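You operate a simulated robot arm through the tools that you are given. There is no shell and no other tool.

Carry out the task below with a simulated robot arm. There is one attempt and no reset: what you move stays moved.

JOB
Run the two bags on the conveyor up into the blue crate.
Fine: before starting set the job card's speed and roll the crate carriage under the belt's end; green button starts, black stops; draw the carriage back at the end. Hands off the belt while it runs. Where these are worked on the way, their far stop is far enough and under half their travel is too little: crate carriage.
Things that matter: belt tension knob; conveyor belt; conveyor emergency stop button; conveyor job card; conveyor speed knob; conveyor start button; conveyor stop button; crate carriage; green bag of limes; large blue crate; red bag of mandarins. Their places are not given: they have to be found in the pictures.

The check looks at the end state, three seconds after you hand in, the way a careful person would. Anything else that was tipped, shoved, dropped, spilled or broken makes it a failure.

ROBOT AND FRAMES
A 6-joint arm with a two-finger gripper, fixed in place. Base frame: the origin is at the foot of the arm, x ahead of it, y to its left, z up. Units: mm, degrees, N and s.
Its first joint turns from -166.0 to 166.0 degrees. Payload 2.45 kg.
The tool frame sits at the grasp point between the pads (the TCP): z along the fingers, y along the line on which they close. The tips reach 20 mm beyond it. The gripper opens to 140 mm. The gripper's body begins 168 mm behind the TCP.
Orientation is that of the tool frame in the base frame, as a unit quaternion [w, x, y, z]. With the fingers straight down and closing along the base's y, the tool's x points along the base's -x, its y along +y and its z along -z.

CONTROLS
- The arm moves only by the tool apply_moves. Its argument "series" is a list of rows, each an object (a shift or turn left out is 0, a gripper value left out holds the last) with "dp": the shift along the base's x, y, z in units of 30 mm (1.0 is 30 mm), a list of three; "rotation": the turn, a rotation vector about the base's x, y, z in units of 4 degrees (1.0 is 4 degrees), a list of three. In form: [{"dp": [dx, dy, dz], "rotation": [rx, ry, rz]}, ...]. A call has 1 to 20 rows; each row shifts and turns the commanded pose from where the row before left it. "jaw" is the closure, from 0 (fully open) to 1 (shut), set as the call begins (left out, the last holds). A call with a number of a shift or a turn outside -1 to 1 is refused whole. A row lasts 0.2 s, in which the tool goes at most 50 mm and 8.6 degrees; a call with a longer step from one row to the next is refused whole, and so is a gripper value outside its range. Where a pose cannot be reached the arm comes as near as it can. A force on the tool above 40 N (or 10 N above the force at the start of the call, whichever is more), or a blocked arm, ends the call early, and 0.2 s more pass. The fingers move at their own pace (about 45 mm/s each) and stop on an object; they squeeze with about 24 N. The grip force told is the motor's: it shows also when the fingers shut on nothing. Time passes only in rows, and 0.2 s behind the last, so rows that do not move let the fingers close. The reply holds the time, the measured pose of the TCP, the force on the tool along the base axes, the opening and the grip force, in the units named above and with some noise, with the torque about the TCP (base axes, N m) and any sound that the robot's microphone picked up, and new pictures: "views" is both (left out), scene, wrist or none.
- Cameras (640 x 400 px; columns grow to the right, rows downward): "scene" is fixed at [50, 652, 1687.4]; the picture's right is [-0.46, -0.89, 0.00], its down [-0.41, 0.21, -0.89] and it looks along [0.79, -0.41, -0.46] (base axes); focal length 354 px, centre (320, 200). "wrist" rides on the gripper at [78, 11, -209] in the tool frame; the picture's right is [-0.14, 0.99, 0.00], its down [-0.92, -0.13, -0.37] and it looks along [-0.37, -0.05, 0.93] (tool axes); focal length 280 px, centre (320, 200).
- locate(camera, pixels): for up to 12 pixels [column, row] of the newest picture of that camera ("zoom" is the newest enlarged one), the place [x, y, z] in the base frame of the surface seen there, good to about 2 mm. No time passes.
- close_up(camera, box): a new picture of the part [left, top, right, bottom] of that camera's present view, enlarged. No time passes.
- sign_off(): hands the job in; it is judged then, once.

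Leave the gripper open and the arm clear of the work at the hand-in unless told otherwise.

The tools are called as a command line: name --argument value ..., lists and objects as JSON in quotes. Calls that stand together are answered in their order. apply_moves: Moves the arm, as the interface text tells. Its arguments: {"type":"object","properties":{"series":{"type":"array","items":{"type":"object","properties":{"dp":{"type":"array","items":{"type":"number"}},"rotation":{"type":"array","items":{"type":"number"}}}}},"jaw":{"type":"number"},"views":{"type":"string","enum":["both","scene","wrist","none"]}},"required":["series"]} The other tools are called the same way: locate (camera, pixels) gives the place of the surface under pixels of a picture; close_up (camera, box) takes an enlarged picture of a part of a camera's view; sign_off () hands the job in.

At the start:

```text
t: 0.0
ee_pos: [558.3, 84.7, 1427.2]
tcp_rot: [0.0, 0.0, 1.0, 0.0]
contact_force: [0.2, 0.1, -0.5]
moment: [0.0, 0.0, -0.03]
width: 140.0
grasp_force: 0.0
```

scene: 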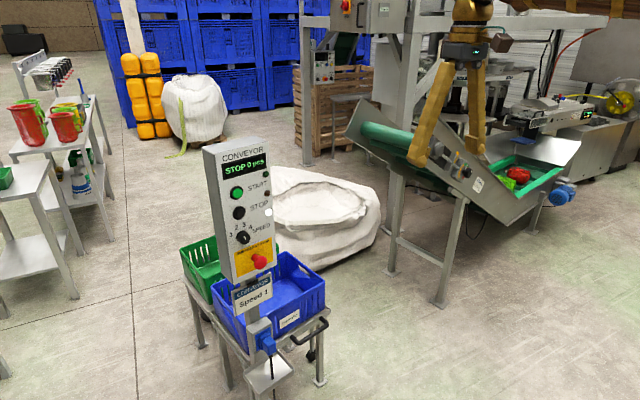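
wrist: 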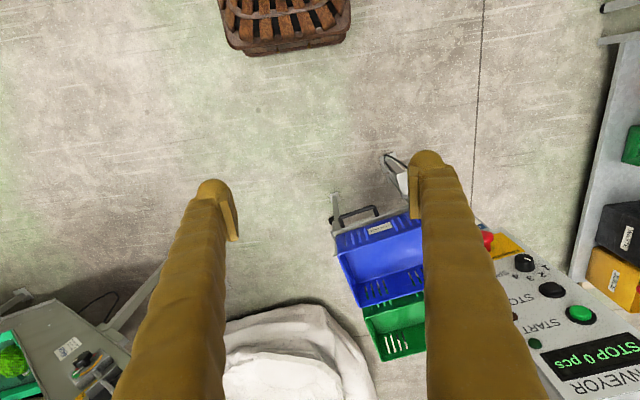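

The scene picture shows a control panel (around 240,210) with a display, START, STOP, a speed knob and a job card reading "Speed 1", with the blue crate behind it. The conveyor is on the right. I'll enlarge these areas before moving.

close_up --camera "scene" --box '[190, 130, 350, 390]'

close_up --camera "scene" --box '[340, 80, 600, 250]'

close_up --camera "wrist" --box '[300, 130, 640, 400]'

```text
1.54 times, centred on (270, 260) of scene
```

zoom: 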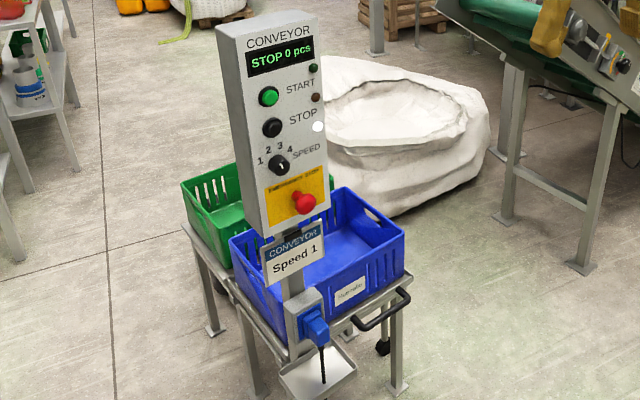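

```text
2.35 times, centred on (470, 165) of scene
```

zoom: 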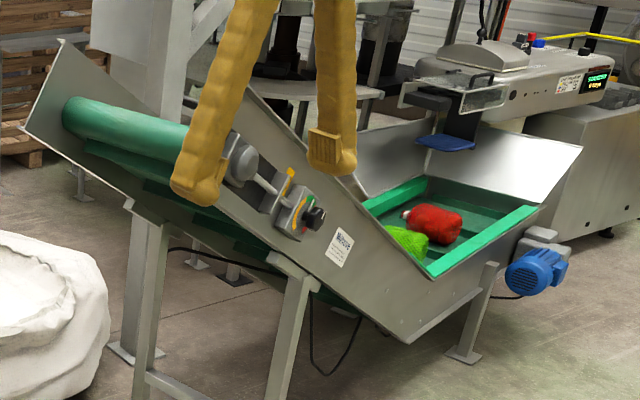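

```text
1.48 times, centred on (470, 265) of wrist
```

zoom: 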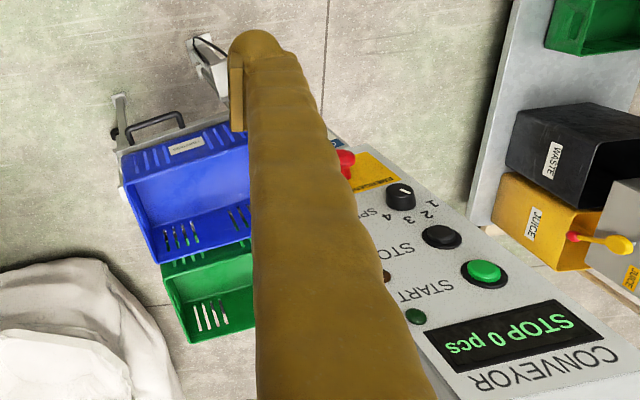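

Next I'll enlarge the knob and the carriage handle tightly, and get positions for the panel and the carriage.

close_up --camera "scene" --box '[215, 140, 285, 300]'

locate --camera "scene" --pixels '[[237, 192], [239, 213], [242, 237], [258, 261], [204, 149], [263, 141], [237, 280], [273, 266], [255, 292], [245, 169], [228, 210], [255, 225]]'

locate --camera "scene" --pixels '[[310, 332], [326, 321], [293, 340], [295, 313], [323, 283], [286, 253], [215, 290], [246, 330], [289, 319], [311, 354], [262, 370], [268, 342]]'

locate --camera "scene" --pixels '[[350, 125], [375, 135], [520, 175], [500, 183], [467, 175], [455, 165], [465, 225], [345, 131], [372, 100], [420, 165], [478, 184], [560, 195]]'

```text
2.50 times, centred on (250, 220) of scene
```

zoom: 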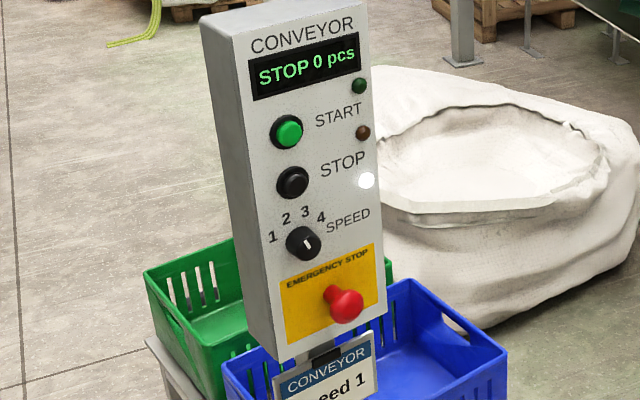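

```text
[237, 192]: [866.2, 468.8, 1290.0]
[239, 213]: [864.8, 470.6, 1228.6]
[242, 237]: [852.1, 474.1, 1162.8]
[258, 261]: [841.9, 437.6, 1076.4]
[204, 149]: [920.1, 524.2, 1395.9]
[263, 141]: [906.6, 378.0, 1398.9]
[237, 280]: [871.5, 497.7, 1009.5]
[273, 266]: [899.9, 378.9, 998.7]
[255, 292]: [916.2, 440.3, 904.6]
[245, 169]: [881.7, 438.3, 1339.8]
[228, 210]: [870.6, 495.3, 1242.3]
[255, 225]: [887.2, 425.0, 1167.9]
```

```text
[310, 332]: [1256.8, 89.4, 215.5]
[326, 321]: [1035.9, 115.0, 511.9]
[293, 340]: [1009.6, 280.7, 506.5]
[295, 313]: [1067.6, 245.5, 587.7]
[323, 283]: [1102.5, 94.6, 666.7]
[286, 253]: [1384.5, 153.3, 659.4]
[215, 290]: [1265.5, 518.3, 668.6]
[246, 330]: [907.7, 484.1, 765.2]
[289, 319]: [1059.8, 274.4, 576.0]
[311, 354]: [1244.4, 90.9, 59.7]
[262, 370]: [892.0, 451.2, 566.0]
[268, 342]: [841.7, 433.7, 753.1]
```

```text
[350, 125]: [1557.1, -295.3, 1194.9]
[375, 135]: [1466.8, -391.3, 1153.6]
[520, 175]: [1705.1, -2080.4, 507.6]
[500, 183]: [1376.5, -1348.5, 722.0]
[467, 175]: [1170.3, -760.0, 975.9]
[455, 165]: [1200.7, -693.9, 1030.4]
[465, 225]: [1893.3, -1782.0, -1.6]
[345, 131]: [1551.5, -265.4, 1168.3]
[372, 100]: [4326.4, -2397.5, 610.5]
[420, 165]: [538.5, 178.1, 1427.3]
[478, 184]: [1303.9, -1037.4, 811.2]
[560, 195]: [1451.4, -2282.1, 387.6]
```

The card reads "Speed 1" and the buttons sit at about x 865, y 470. I need a closer look at the knob pointer, the card, the carriage rails and handle, and the conveyor's upper end.

close_up --camera "scene" --box '[222, 220, 272, 252]'

close_up --camera "wrist" --box '[480, 225, 600, 300]'

close_up --camera "scene" --box '[225, 270, 285, 310]'

close_up --camera "scene" --box '[230, 290, 390, 400]'

close_up --camera "scene" --box '[330, 90, 480, 190]'

close_up --camera "wrist" --box '[320, 130, 440, 380]'

```text
12.50 times, centred on (247, 236) of scene
```

zoom: 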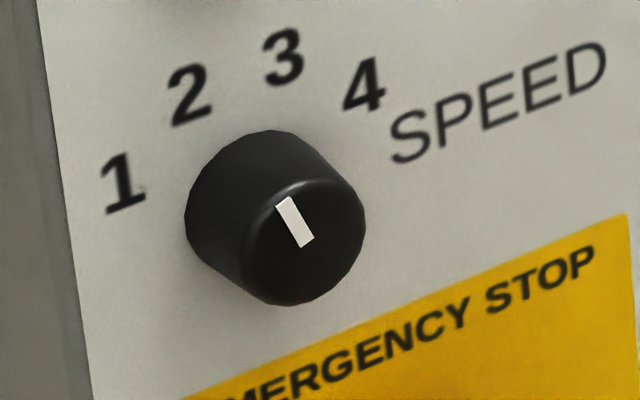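

```text
5.33 times, centred on (540, 262) of wrist
```

zoom: 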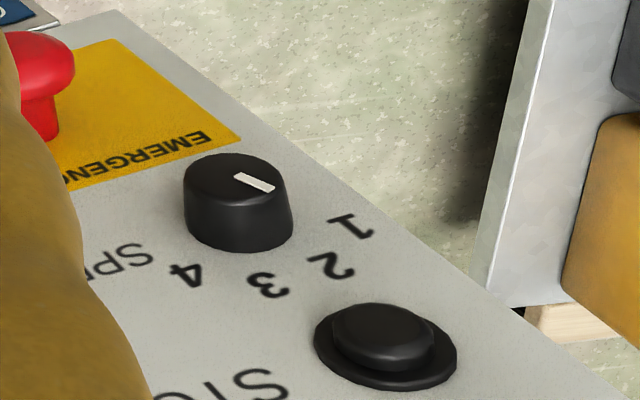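

```text
10.00 times, centred on (255, 290) of scene
```

zoom: 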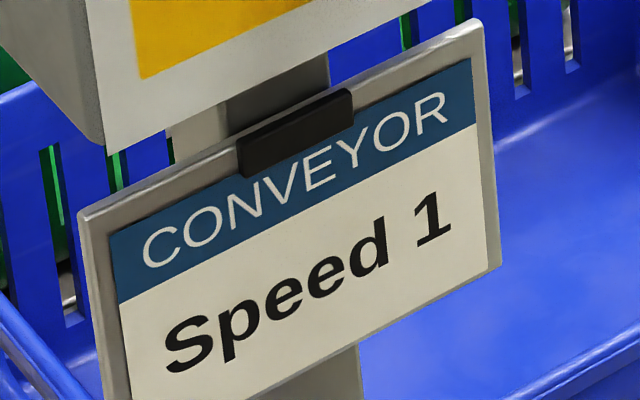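

```text
3.64 times, centred on (310, 345) of scene
```

zoom: 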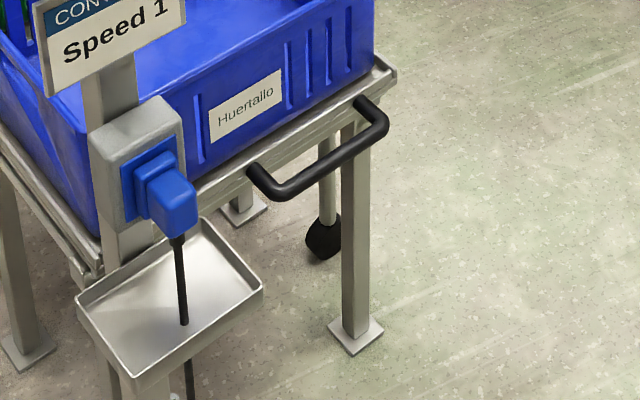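

```text
4.00 times, centred on (405, 140) of scene
```

zoom: 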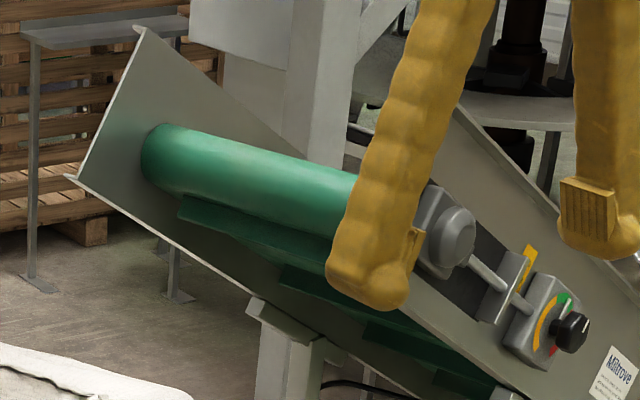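

```text
1.60 times, centred on (380, 255) of wrist
```

zoom: 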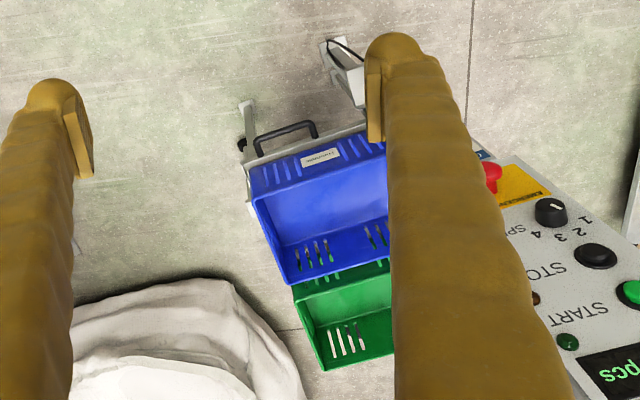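

The card says Speed 1 and the knob pointer looks to be near 2. I'll measure the crate, table and handle, and the belt's upper end, in the scene and wrist views.

locate --camera "wrist" --pixels '[[345, 213], [375, 207], [337, 258], [358, 305], [420, 290], [366, 325], [383, 360], [425, 350], [335, 225], [333, 195], [370, 228], [400, 215]]'

locate --camera "scene" --pixels '[[336, 312], [329, 310], [331, 316], [292, 337], [312, 333], [299, 335], [327, 318], [323, 356], [319, 383], [198, 345], [229, 388], [280, 334]]'

locate --camera "scene" --pixels '[[245, 338], [325, 279], [280, 250], [214, 285], [270, 268], [183, 250], [190, 285], [255, 345], [300, 320], [324, 312], [205, 312], [330, 245]]'

locate --camera "scene" --pixels '[[365, 113], [345, 130], [348, 134], [368, 127], [390, 140], [405, 143], [395, 165], [404, 173], [400, 210], [440, 300], [390, 272], [455, 200]]'

```text
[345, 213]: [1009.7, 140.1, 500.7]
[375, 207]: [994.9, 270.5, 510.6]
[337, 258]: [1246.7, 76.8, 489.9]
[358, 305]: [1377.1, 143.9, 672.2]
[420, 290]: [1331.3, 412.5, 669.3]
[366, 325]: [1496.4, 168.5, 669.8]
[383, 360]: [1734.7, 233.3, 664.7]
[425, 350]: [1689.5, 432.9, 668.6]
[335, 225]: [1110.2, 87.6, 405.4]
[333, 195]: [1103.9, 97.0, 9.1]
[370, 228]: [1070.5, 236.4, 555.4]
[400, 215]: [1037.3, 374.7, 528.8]
```

```text
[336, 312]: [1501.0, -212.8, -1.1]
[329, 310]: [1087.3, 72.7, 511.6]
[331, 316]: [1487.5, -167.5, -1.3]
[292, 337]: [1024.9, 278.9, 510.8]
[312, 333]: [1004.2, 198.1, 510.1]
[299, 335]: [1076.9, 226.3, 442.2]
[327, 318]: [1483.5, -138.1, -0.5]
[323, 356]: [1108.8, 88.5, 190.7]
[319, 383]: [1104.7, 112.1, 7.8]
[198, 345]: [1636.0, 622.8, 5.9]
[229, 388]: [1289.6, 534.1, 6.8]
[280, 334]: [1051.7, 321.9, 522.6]
```

```text
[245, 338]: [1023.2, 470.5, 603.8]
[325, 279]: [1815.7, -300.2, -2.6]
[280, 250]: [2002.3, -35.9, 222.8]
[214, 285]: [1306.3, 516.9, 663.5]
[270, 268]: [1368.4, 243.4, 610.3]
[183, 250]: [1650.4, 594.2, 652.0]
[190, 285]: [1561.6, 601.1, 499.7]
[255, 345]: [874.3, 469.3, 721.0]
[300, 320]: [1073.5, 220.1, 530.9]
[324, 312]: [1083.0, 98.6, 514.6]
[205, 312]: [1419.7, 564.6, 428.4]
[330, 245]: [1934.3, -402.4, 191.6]
```

```text
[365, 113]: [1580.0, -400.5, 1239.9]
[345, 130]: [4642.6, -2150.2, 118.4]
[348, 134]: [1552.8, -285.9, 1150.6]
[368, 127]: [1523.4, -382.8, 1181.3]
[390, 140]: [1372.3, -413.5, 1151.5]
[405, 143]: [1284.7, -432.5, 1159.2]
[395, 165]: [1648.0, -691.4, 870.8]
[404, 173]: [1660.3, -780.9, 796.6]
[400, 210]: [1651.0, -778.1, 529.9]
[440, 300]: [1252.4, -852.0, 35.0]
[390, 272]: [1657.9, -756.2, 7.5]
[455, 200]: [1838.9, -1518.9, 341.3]
```

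The panel is vertical and faces about (-0.97, -0.24) toward the robot. The blue crate is at about x 1080–1385, y 95–470, and the belt's upper drum is near y -400, z 1150. That suggests the carriage slides toward -y. First I'll swing the tool to horizontal while moving part-way toward the panel, staying well clear of it.

apply_moves --series '[{"dp": [0, 0.4, -0.2], "rotation": [0, -1, 0]}, {"dp": [0, 0.4, -0.2], "rotation": [0, -1, 0]}, {"dp": [0, 0.4, -0.2], "rotation": [0, -1, 0]}, {"dp": [0, 0.4, -0.2], "rotation": [0, -1, 0]}, {"dp": [0, 0.4, -0.2], "rotation": [0, -1, 0]}, {"dp": [0, 0.4, -0.2], "rotation": [0, -1, 0]}, {"dp": [0, 0.4, -0.2], "rotation": [0, -1, 0]}, {"dp": [0, 0.4, -0.2], "rotation": [0, -1, 0]}, {"dp": [0, 0.4, -0.2], "rotation": [0, -1, 0]}, {"dp": [0, 0.4, -0.2], "rotation": [0, -1, 0]}]' --jaw 0

```text
t: 2.2
ee_pos: [559.6, 206.2, 1369.6]
tcp_rot: [0.342, -0.001, 0.94, 0.0]
contact_force: [-0.3, -0.3, 0.2]
moment: [-0.01, -0.01, 0.0]
width: 139.8
grasp_force: 0.0
```

scene: 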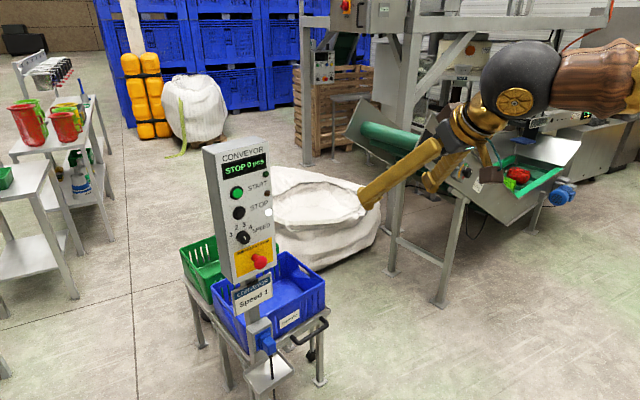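
wrist: 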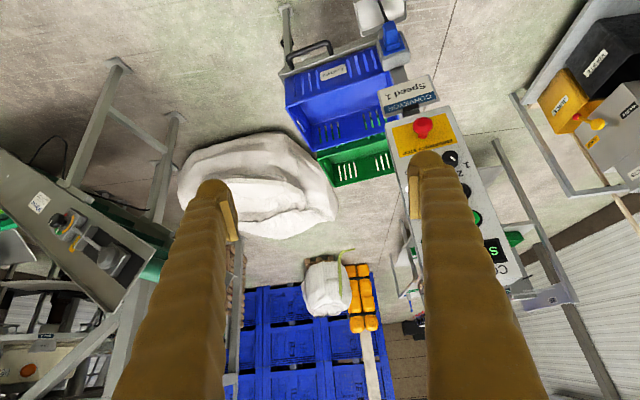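

The tool is tilted 40° now, and the wrist view shows the crate table well. I'll enlarge it and the conveyor end to understand the carriage's travel.

close_up --camera "wrist" --box '[260, 0, 460, 200]'

close_up --camera "wrist" --box '[0, 30, 240, 400]'

close_up --camera "scene" --box '[340, 85, 580, 235]'

locate --camera "wrist" --pixels '[[294, 56], [330, 44], [285, 70], [376, 45], [308, 146], [395, 130], [322, 185], [392, 172], [290, 75], [284, 10], [384, 40], [282, 42]]'

```text
2.00 times, centred on (360, 100) of wrist
```

zoom: 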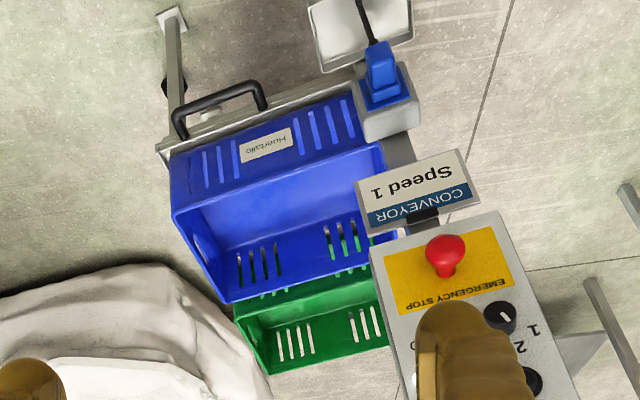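

```text
1.08 times, centred on (120, 215) of wrist (not enlarged: the box is as wide or as high as the picture)
```

zoom: 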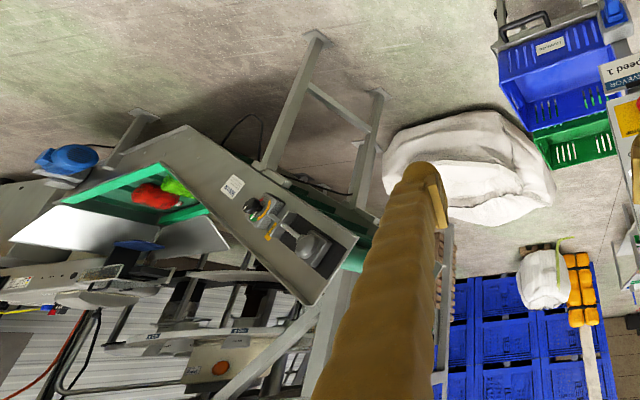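

```text
2.67 times, centred on (460, 160) of scene
```

zoom: 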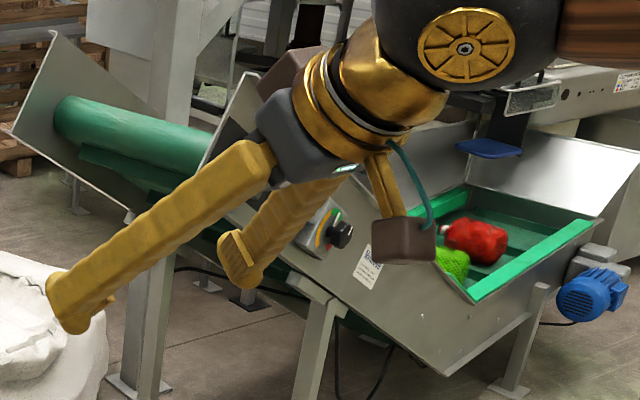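

```text
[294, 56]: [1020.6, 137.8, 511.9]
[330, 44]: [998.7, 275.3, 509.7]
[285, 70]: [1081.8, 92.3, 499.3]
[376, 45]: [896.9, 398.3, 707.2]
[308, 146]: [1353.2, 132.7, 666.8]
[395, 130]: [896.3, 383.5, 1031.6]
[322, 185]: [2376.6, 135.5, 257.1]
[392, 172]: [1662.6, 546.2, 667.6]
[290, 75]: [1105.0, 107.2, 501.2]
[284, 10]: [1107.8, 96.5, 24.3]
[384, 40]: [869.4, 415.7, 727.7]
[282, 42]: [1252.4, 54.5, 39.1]
```

The conveyor and the carriage share the same skew, about 10–12°. The handle bar runs parallel to the belt direction, so the carriage slides sideways toward (0.2, -0.98). Next I'll bring the tool fully horizontal and hold it about 150 mm in front of the speed knob.

apply_moves --series '[{"dp": [0.2, 0.5, -0.43], "rotation": [0, -1, 0]}, {"dp": [0.2, 0.5, -0.43], "rotation": [0, -1, 0]}, {"dp": [0.2, 0.5, -0.43], "rotation": [0, -1, 0]}, {"dp": [0.2, 0.5, -0.43], "rotation": [0, -1, 0]}, {"dp": [0.2, 0.5, -0.43], "rotation": [0, -1, 0]}, {"dp": [0.2, 0.5, -0.43], "rotation": [0, -1, 0]}, {"dp": [0.2, 0.5, -0.43], "rotation": [0, -1, 0]}, {"dp": [0.2, 0.5, -0.43], "rotation": [0, -1, 0]}, {"dp": [0.2, 0.5, -0.43], "rotation": [0, -1, 0]}, {"dp": [0.2, 0.5, -0.43], "rotation": [0, -1, 0]}, {"dp": [0.2, 0.5, -0.43], "rotation": [0, -1, 0]}, {"dp": [0.2, 0.5, -0.43], "rotation": [0, -1, 0]}, {"dp": [0.2, 0.5, -0.43], "rotation": [0, -0.5, 0]}, {"dp": [0.2, 0.5, -0.43], "rotation": [0, 0, 1]}, {"dp": [0.2, 0.5, -0.43], "rotation": [0, 0, 1]}, {"dp": [0.2, 0.3, -0.43], "rotation": [0, 0, 1]}]'

```text
t: 5.6
ee_pos: [655.9, 440.4, 1161.9]
tcp_rot: [0.703, -0.075, 0.703, 0.075]
contact_force: [-0.5, -0.6, 0.5]
moment: [-0.01, 0.0, 0.0]
width: 139.9
grasp_force: 0.1
```

scene: 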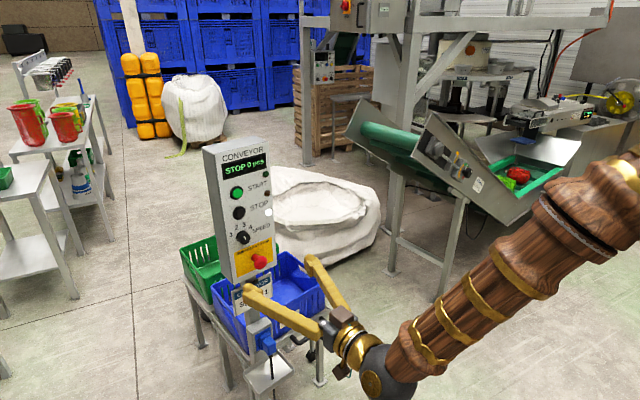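
wrist: 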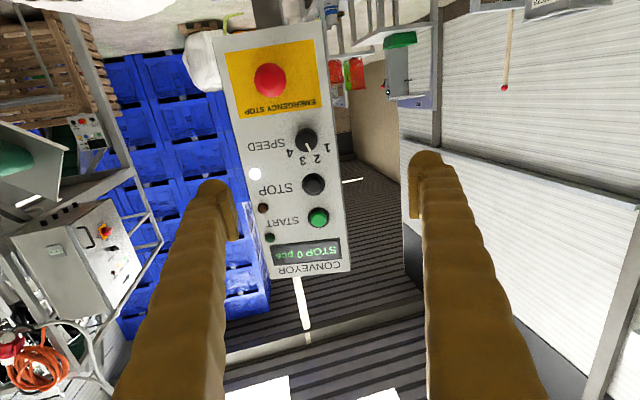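

The tool is horizontal and facing the panel, which appears upside down in the wrist view. I'll enlarge the knob and measure face points to get the exact normal.

close_up --camera "wrist" --box '[265, 105, 345, 155]'

locate --camera "wrist" --pixels '[[225, 80], [322, 75], [250, 160], [328, 160], [265, 262], [340, 258], [240, 125], [318, 125], [312, 184], [318, 218], [270, 80], [307, 135]]'

```text
8.00 times, centred on (305, 130) of wrist
```

zoom: 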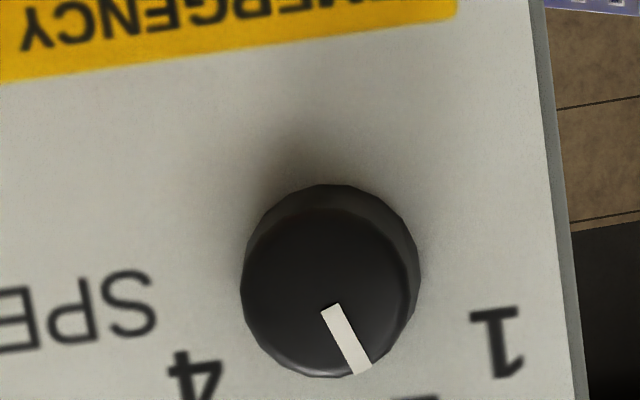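

```text
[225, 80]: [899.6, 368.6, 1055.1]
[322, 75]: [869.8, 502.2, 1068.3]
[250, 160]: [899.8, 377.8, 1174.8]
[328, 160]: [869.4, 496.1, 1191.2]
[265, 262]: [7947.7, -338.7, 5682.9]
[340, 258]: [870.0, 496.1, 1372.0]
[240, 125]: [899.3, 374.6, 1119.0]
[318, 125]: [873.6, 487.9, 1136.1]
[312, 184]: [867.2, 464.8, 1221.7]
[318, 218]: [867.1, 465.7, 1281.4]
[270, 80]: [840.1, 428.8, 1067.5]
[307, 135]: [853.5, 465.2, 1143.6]
```

The panel normal is about 13° off x, and the tool is now at 12°. I'll get a slightly lower close-up that shows the knob together with all four numbers.

close_up --camera "wrist" --box '[271, 118, 343, 170]'

close_up --camera "wrist" --box '[255, 110, 351, 170]'

```text
7.69 times, centred on (307, 144) of wrist
```

zoom: 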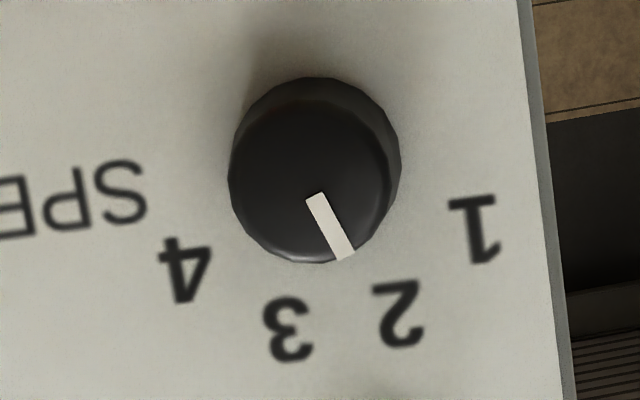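

```text
6.67 times, centred on (303, 140) of wrist
```

zoom: 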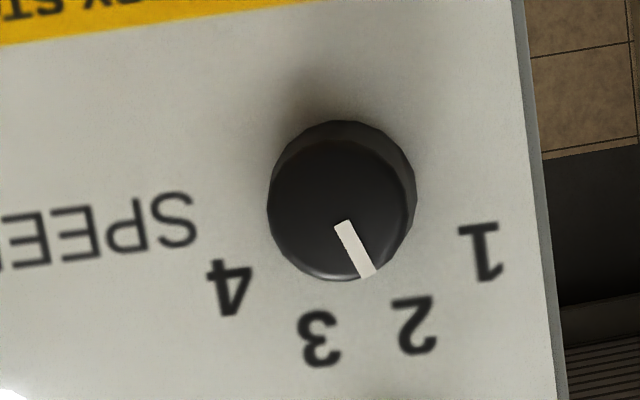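

The pointer is at 2 and the positions are about 40° apart, so I need about 40° counter-clockwise as seen from the front. I'll find the knob's exact centre and depth first.

locate --camera "zoom" --pixels '[[341, 212], [276, 212], [400, 212], [340, 150], [340, 270], [300, 212], [380, 212], [480, 250], [414, 322], [318, 338], [230, 288], [450, 150]]'

```text
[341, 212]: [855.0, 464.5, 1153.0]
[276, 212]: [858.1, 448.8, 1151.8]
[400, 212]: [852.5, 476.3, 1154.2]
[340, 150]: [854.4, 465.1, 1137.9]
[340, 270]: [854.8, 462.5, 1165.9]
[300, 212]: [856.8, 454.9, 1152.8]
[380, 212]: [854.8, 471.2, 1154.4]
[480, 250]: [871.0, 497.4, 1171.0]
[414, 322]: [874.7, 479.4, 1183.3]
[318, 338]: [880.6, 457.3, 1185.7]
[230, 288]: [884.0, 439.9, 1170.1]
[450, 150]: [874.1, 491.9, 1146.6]
```

The knob front is centred at about (855, 463, 1152) with 32 mm diameter, standing 23 mm off the face. I'll half-close the jaws to about 70 mm and advance to 80 mm short of the knob on its axis.

apply_moves --series '[{"dp": [0.795, 0.03, -0.066], "rotation": [0, 0, 0.05]}, {"dp": [0.795, 0.03, -0.066], "rotation": [0, 0, 0.05]}, {"dp": [0.795, 0.03, -0.066], "rotation": [0, 0, 0.05]}, {"dp": [0.795, 0.03, -0.066], "rotation": [0, 0, 0.05]}, {"dp": [0.795, 0.03, -0.066], "rotation": [0, 0, 0.05]}, {"dp": [0, 0, 0]}]' --jaw 0.5

```text
t: 7.0
ee_pos: [774.5, 443.5, 1152.4]
tcp_rot: [0.702, -0.08, 0.703, 0.08]
contact_force: [0.3, 0.8, 0.4]
moment: [0.02, -0.04, -0.01]
width: 70.1
grasp_force: 0.0
```

scene: 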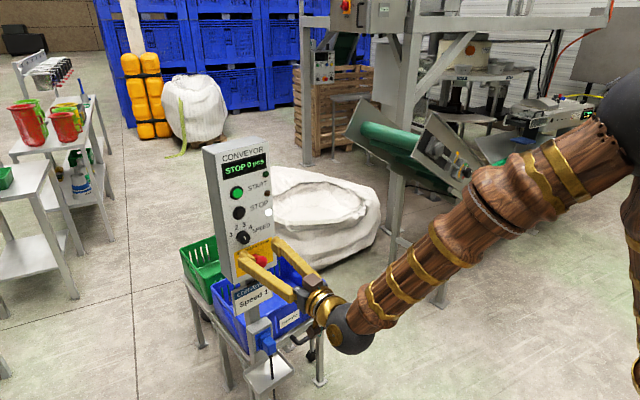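
wrist: 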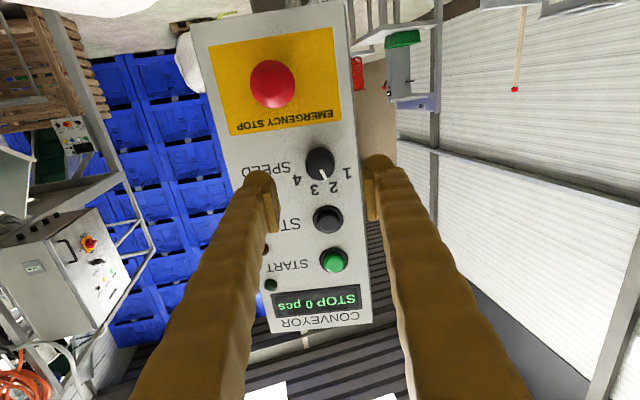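

The jaws are at 70 mm and lined up with the knob at about (320,162). I'll check the alignment by measuring the knob once more from here.

close_up --camera "wrist" --box '[272, 130, 368, 190]'

```text
6.67 times, centred on (320, 160) of wrist
```

zoom: 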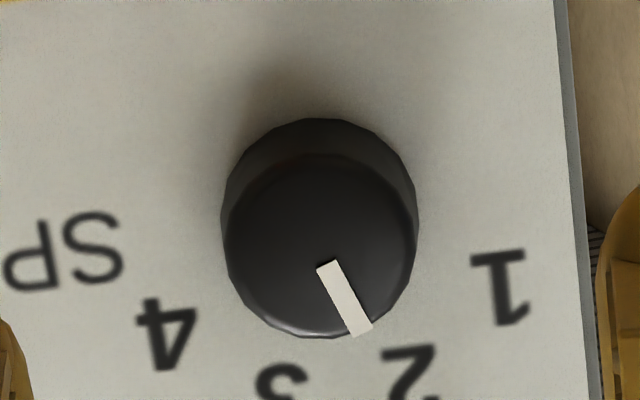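

locate --camera "zoom" --pixels '[[322, 248], [236, 245], [404, 245], [322, 162], [322, 330], [280, 248], [365, 248], [322, 200], [322, 290]]'

```text
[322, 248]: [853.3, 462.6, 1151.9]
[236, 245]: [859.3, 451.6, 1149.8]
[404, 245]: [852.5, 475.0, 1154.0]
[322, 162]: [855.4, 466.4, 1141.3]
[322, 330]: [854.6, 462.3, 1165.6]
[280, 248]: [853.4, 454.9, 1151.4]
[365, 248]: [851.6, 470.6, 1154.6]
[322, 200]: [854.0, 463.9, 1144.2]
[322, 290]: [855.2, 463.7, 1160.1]
```

The axis is aligned with the knob centre (854, 463, 1152). I'll advance about 80 mm straight in, in small steps, with the jaws still open around the knob.

apply_moves --series '[{"dp": [0.52, 0.125, 0]}, {"dp": [0.52, 0.125, 0]}, {"dp": [0.52, 0.125, 0]}, {"dp": [0.52, 0.125, 0]}, {"dp": [0.4, 0.1, 0]}, {"dp": [0.15, 0.04, 0]}, {"dp": [0, 0, 0]}]'

```text
t: 8.6
ee_pos: [854.4, 464.1, 1151.2]
tcp_rot: [0.703, -0.08, 0.703, 0.08]
contact_force: [-0.2, -0.2, 0.0]
moment: [-0.01, 0.0, -0.01]
width: 70.1
grasp_force: 0.0
```

scene: 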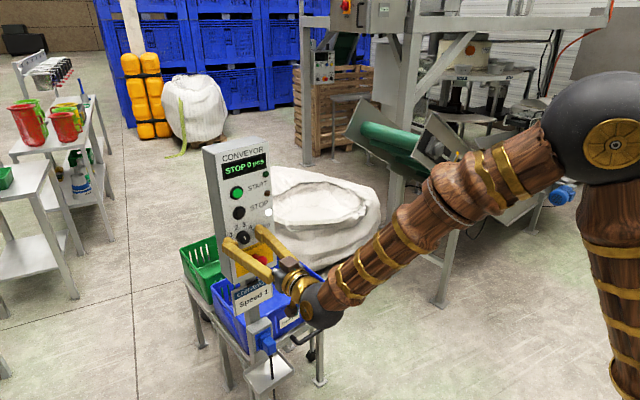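
wrist: 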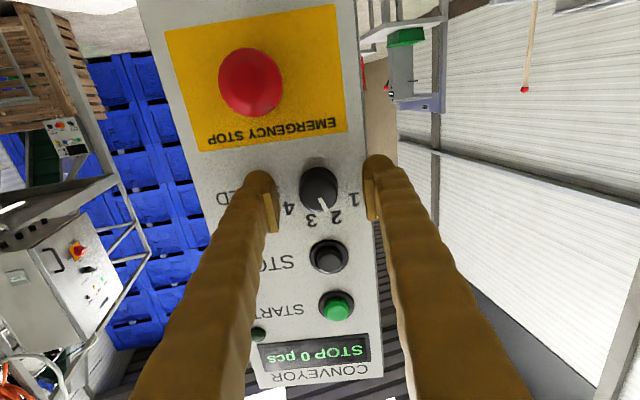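

The fingers straddle the knob with no contact force. Now I'll close onto it.

apply_moves --series '[{"dp": [0, 0, 0]}, {"dp": [0, 0, 0]}, {"dp": [0, 0, 0]}, {"dp": [0, 0, 0]}, {"dp": [0, 0, 0]}]' --jaw 1 --views "wrist"

```text
t: 9.8
ee_pos: [853.9, 462.1, 1152.8]
tcp_rot: [0.703, -0.08, 0.703, 0.08]
contact_force: [4.5, -22.5, 0.7]
moment: [0.0, -0.05, -0.25]
width: 31.2
grasp_force: 44.7
```

wrist: 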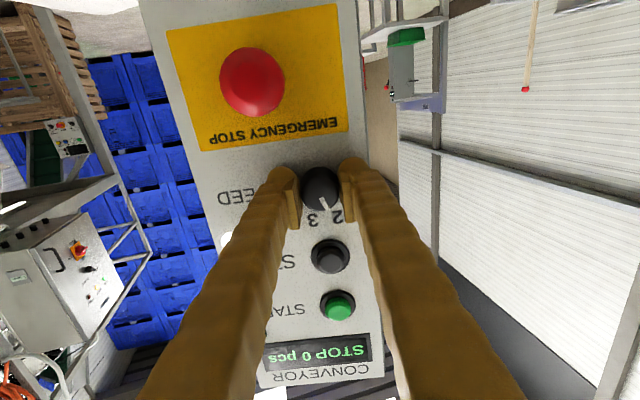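

The knob is gripped at 31 mm. A side load of about 22 N says I'm slightly off to +y, so I'll shift about 1.5 mm toward -y to centre.

apply_moves --series '[{"dp": [0.011, -0.049, 0]}, {"dp": [0, 0, 0]}]' --views "none"

```text
t: 10.4
ee_pos: [854.6, 460.9, 1153.2]
tcp_rot: [0.703, -0.081, 0.702, 0.082]
contact_force: [25.4, -5.6, 3.1]
moment: [0.02, -0.03, -0.08]
width: 31.3
grasp_force: 44.6
```

I'll let it settle and read the force again before turning.

apply_moves --series '[{"dp": [0, 0, 0]}, {"dp": [0, 0, 0]}]' --views "none"

```text
t: 11.0
ee_pos: [854.4, 461.9, 1152.6]
tcp_rot: [0.703, -0.08, 0.702, 0.08]
contact_force: [33.5, 0.3, 7.1]
moment: [0.05, -0.1, -0.06]
width: 31.4
grasp_force: 45.4
```

The x force has crept up to 33 N while holding. I'll ease back 1 mm along the axis to see which way it changes.

apply_moves --series '[{"dp": [-0.033, -0.007, 0]}, {"dp": [0, 0, 0]}]' --views "none"

```text
t: 11.6
ee_pos: [852.8, 461.7, 1152.8]
tcp_rot: [0.703, -0.08, 0.702, 0.081]
contact_force: [35.6, 5.5, 4.6]
moment: [0.08, -0.06, -0.02]
width: 31.1
grasp_force: 45.4
```

Backing off raised it slightly, so the knob is holding the tool forward. I'll go forward about 2 mm instead.

apply_moves --series '[{"dp": [0.065, 0.015, 0]}, {"dp": [0, 0, 0]}]' --views "none"

```text
t: 12.2
ee_pos: [854.7, 461.9, 1152.4]
tcp_rot: [0.702, -0.08, 0.703, 0.08]
contact_force: [-34.7, -12.9, 3.2]
moment: [0.02, -0.06, -0.1]
width: 31.3
grasp_force: 44.8
```

It flipped to -35 N, so the neutral point is about 1 mm back.

apply_moves --series '[{"dp": [-0.03, -0.003, 0]}, {"dp": [0, 0, 0]}]' --views "none"

```text
t: 12.8
ee_pos: [853.5, 463.2, 1152.1]
tcp_rot: [0.702, -0.08, 0.703, 0.08]
contact_force: [-19.9, -10.8, -5.5]
moment: [0.01, 0.11, -0.06]
width: 31.3
grasp_force: 45.2
```

The loads are small enough now. I'll turn counter-clockwise in part, 5 rows of 4°, then check.

apply_moves --series '[{"rotation": [-0.974, -0.225, 0]}, {"rotation": [-0.974, -0.225, 0]}, {"rotation": [-0.974, -0.225, 0]}, {"rotation": [-0.974, -0.225, 0]}, {"rotation": [-0.974, -0.225, 0]}]' --views "wrist"

```text
t: 14.0
ee_pos: [854.5, 461.9, 1152.6]
tcp_rot: [0.706, -0.202, 0.678, -0.043]
contact_force: [-25.6, -4.7, -15.5]
moment: [-0.02, 0.1, 0.04]
width: 31.3
grasp_force: 45.2
```

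wrist: 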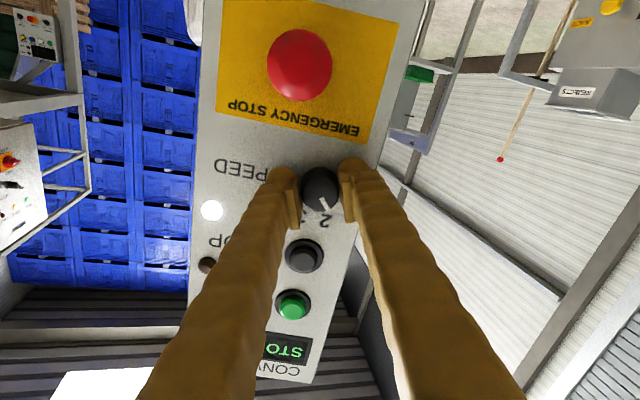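

The pointer is turning with the fingers, since it stays put in the wrist picture. I'll turn the remaining 20°.

apply_moves --series '[{"rotation": [-0.974, -0.225, 0]}, {"rotation": [-0.974, -0.225, 0]}, {"rotation": [-0.974, -0.225, 0]}, {"rotation": [-0.974, -0.225, 0]}, {"rotation": [-0.974, -0.225, 0]}]' --views "wrist"

close_up --camera "wrist" --box '[272, 140, 368, 240]'

close_up --camera "scene" --box '[222, 215, 282, 255]'

```text
t: 15.2
ee_pos: [854.2, 462.1, 1152.2]
tcp_rot: [0.688, -0.316, 0.632, -0.165]
contact_force: [-9.5, 5.3, -11.0]
moment: [0.24, 0.11, 0.09]
width: 31.0
grasp_force: 44.7
```

wrist: 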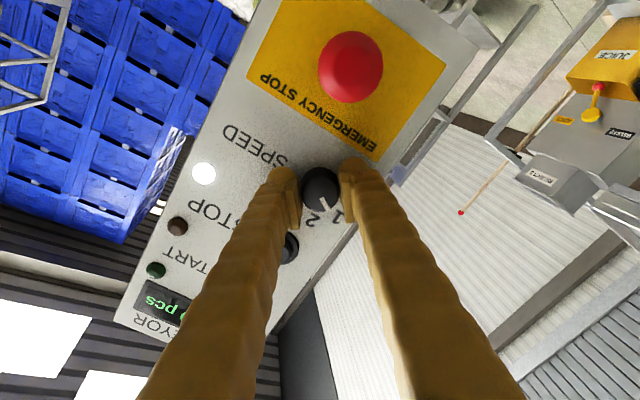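

```text
4.00 times, centred on (320, 190) of wrist
```

zoom: 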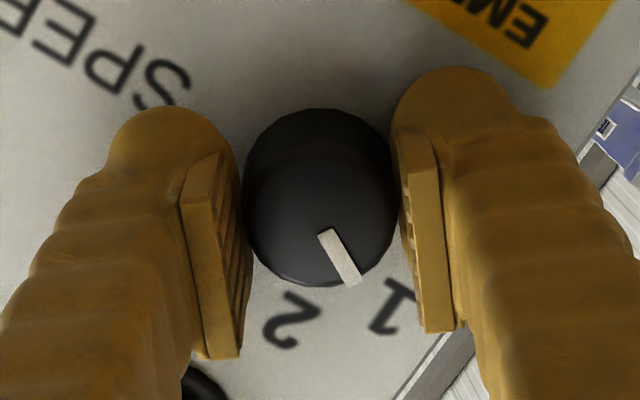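

```text
10.00 times, centred on (252, 235) of scene
```

zoom: 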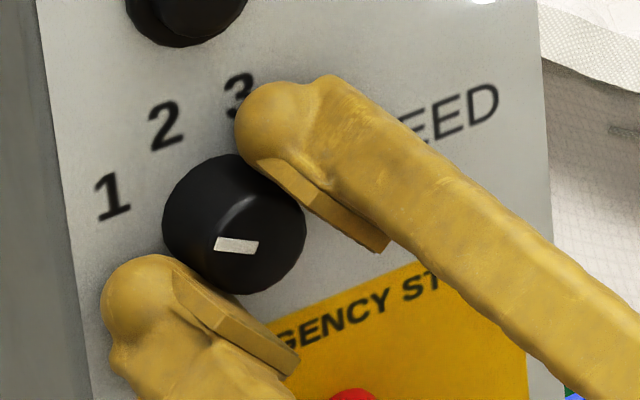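

The pointer now lines up with 1 in both views. I'll open to about 70 mm to release and check where the knob settles.

apply_moves --series '[{"dp": [0, 0, 0]}, {"dp": [0, 0, 0]}, {"dp": [0, 0, 0]}, {"dp": [0, 0, 0]}]' --jaw 0.5 --views "none"

close_up --camera "wrist" --box '[262, 130, 378, 240]'

close_up --camera "scene" --box '[222, 215, 282, 255]'

```text
t: 16.2
ee_pos: [854.6, 461.9, 1151.5]
tcp_rot: [0.688, -0.315, 0.633, -0.164]
contact_force: [0.2, -0.2, 0.2]
moment: [0.0, -0.01, -0.02]
width: 70.3
grasp_force: 0.1
```

```text
3.64 times, centred on (320, 185) of wrist
```

zoom: 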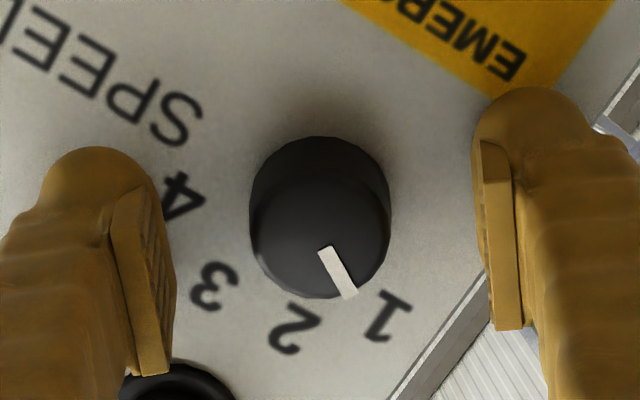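

```text
10.00 times, centred on (252, 235) of scene
```

zoom: 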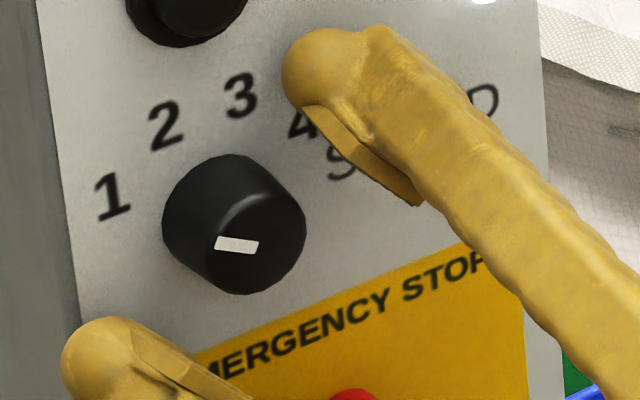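

The speed is set and the pointer is on 1. Now I'll back straight off the panel by 120 mm.

apply_moves --series '[{"dp": [-0.65, -0.15, 0]}, {"dp": [-0.974, -0.225, 0]}, {"dp": [-0.974, -0.225, 0]}, {"dp": [-0.974, -0.225, 0]}, {"dp": [-0.974, -0.225, 0]}]'

close_up --camera "wrist" --box '[240, 80, 400, 220]'

locate --camera "scene" --pixels '[[290, 372], [270, 390], [252, 366], [262, 352], [272, 318], [246, 318], [270, 345], [328, 312], [322, 327], [303, 341], [292, 338], [300, 328]]'

close_up --camera "scene" --box '[275, 295, 345, 365]'

```text
t: 17.4
ee_pos: [719.6, 431.1, 1152.6]
tcp_rot: [0.688, -0.315, 0.633, -0.165]
contact_force: [0.2, 0.3, 0.5]
moment: [0.02, -0.01, -0.01]
width: 70.2
grasp_force: 0.0
```

scene: 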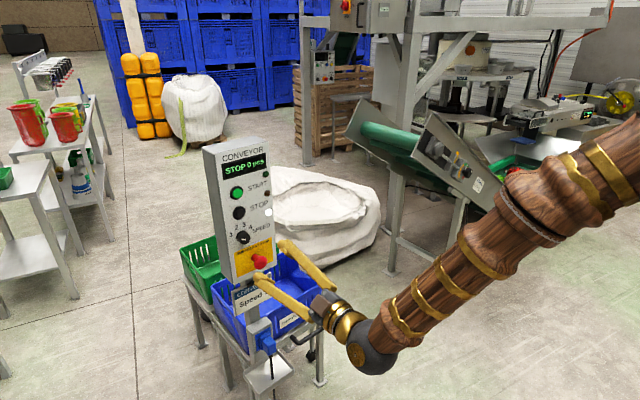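
wrist: 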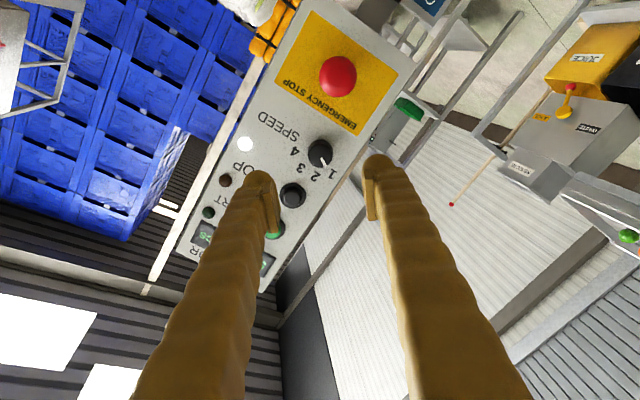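

```text
2.86 times, centred on (320, 150) of wrist
```

zoom: 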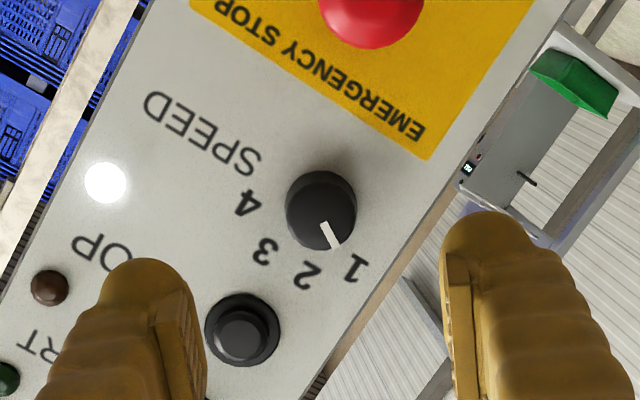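

```text
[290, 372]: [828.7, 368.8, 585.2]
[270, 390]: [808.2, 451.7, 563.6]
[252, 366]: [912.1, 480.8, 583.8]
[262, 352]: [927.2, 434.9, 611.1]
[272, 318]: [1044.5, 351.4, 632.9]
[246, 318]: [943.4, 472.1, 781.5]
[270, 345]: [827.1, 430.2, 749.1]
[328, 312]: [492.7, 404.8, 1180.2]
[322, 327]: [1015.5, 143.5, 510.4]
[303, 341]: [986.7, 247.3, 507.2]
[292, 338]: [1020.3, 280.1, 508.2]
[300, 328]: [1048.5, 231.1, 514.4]
```

```text
5.71 times, centred on (310, 330) of scene
```

zoom: 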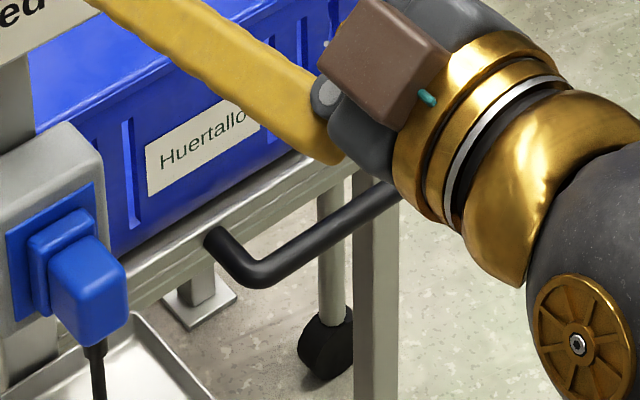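

The pointer is confirmed on 1. The handle bar runs from about (1015,143,510) to (987,247,507), with legs back to the table edge, and the tray starts at y≈369. Next I'll roll the tool 50° further so the jaws close in a vertical plane, moving away from the panel toward -y and down.

apply_moves --series '[{"dp": [-0.1, -0.7, -0.2], "rotation": [-0.974, -0.225, 0]}, {"dp": [-0.1, -0.7, -0.2], "rotation": [-0.974, -0.225, 0]}, {"dp": [0, -0.7, -0.5], "rotation": [-0.974, -0.225, 0]}, {"dp": [0, -0.7, -0.6], "rotation": [-0.974, -0.225, 0]}, {"dp": [0, -0.7, -0.7], "rotation": [-0.974, -0.225, 0]}, {"dp": [0, -0.7, -0.7], "rotation": [-0.974, -0.225, 0]}, {"dp": [0, -0.7, -0.7], "rotation": [-0.974, -0.225, 0]}, {"dp": [0, -0.7, -0.7], "rotation": [-0.974, -0.225, 0]}, {"dp": [0, -0.7, -0.7], "rotation": [-0.974, -0.225, 0]}, {"dp": [0, -0.7, -0.7], "rotation": [-0.974, -0.225, 0]}, {"dp": [0, -0.5, -0.7], "rotation": [-0.974, -0.225, 0]}, {"dp": [0, -0.2, -0.7], "rotation": [-0.974, -0.225, 0]}, {"dp": [0, 0, -0.7], "rotation": [-0.487, -0.112, 0]}]'

```text
t: 20.2
ee_pos: [748.2, 293.0, 934.2]
tcp_rot: [0.55, -0.55, 0.443, -0.445]
contact_force: [-1.2, 0.9, 0.1]
moment: [-0.02, -0.02, 0.02]
width: 69.9
grasp_force: 0.1
out of reach, approached as far as the arm can: row 6, 7, 8, 9, 10, 11, 12, 13
```

scene: 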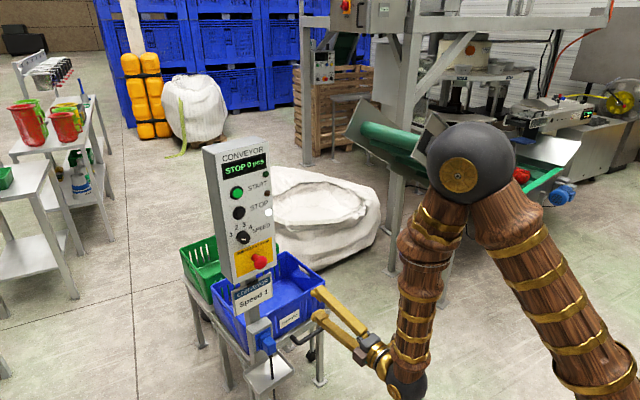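
wrist: 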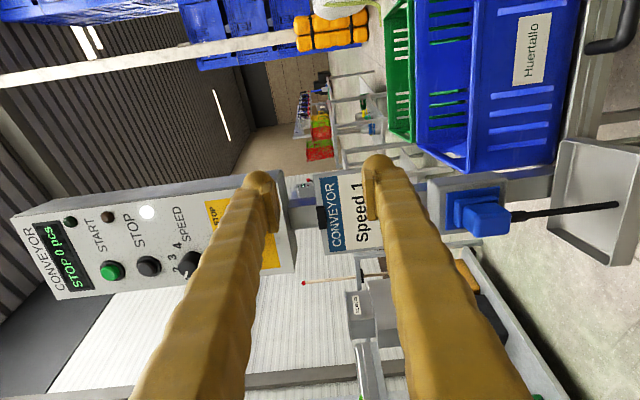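

The tool reached the wanted orientation but stopped short of the position, because it was too close in to the base. The way outward is free, with the tray well below at z≈585 and the pole at y>400. I'll move out in x so the pose becomes reachable again.

apply_moves --series '[{"dp": [0.8, 0, 0]}, {"dp": [0.8, 0, 0]}, {"dp": [0.8, 0, 0]}, {"dp": [0.8, 0, 0]}, {"dp": [0.8, 0, 0]}, {"dp": [0, 0, 0]}, {"dp": [0, 0, 0]}]'

```text
t: 21.8
ee_pos: [846.0, 341.0, 934.4]
tcp_rot: [-0.549, 0.551, -0.443, 0.445]
contact_force: [-0.7, -0.3, -0.1]
moment: [-0.04, 0.01, -0.01]
width: 69.8
grasp_force: 0.0
out of reach, approached as far as the arm can: row 1, 2, 3, 4, 5
```

scene: 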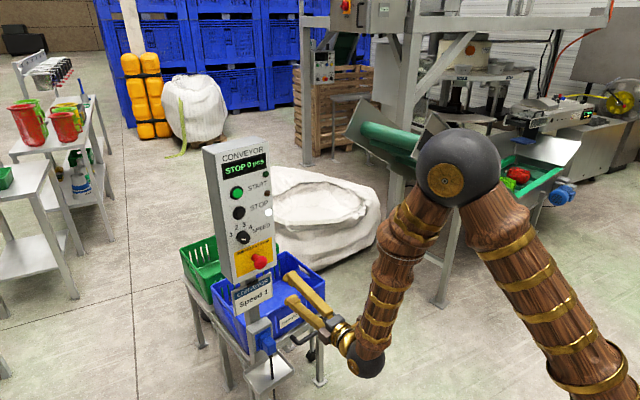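
wrist: 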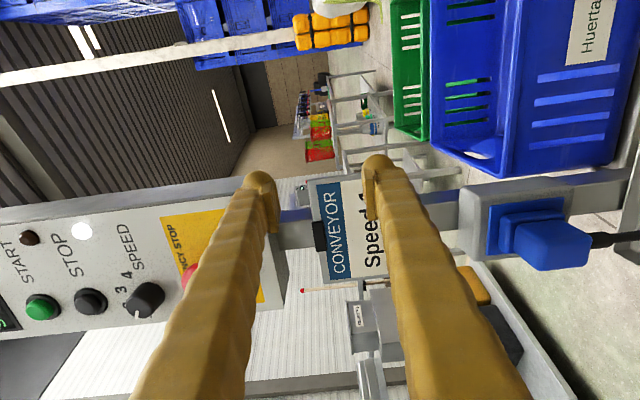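

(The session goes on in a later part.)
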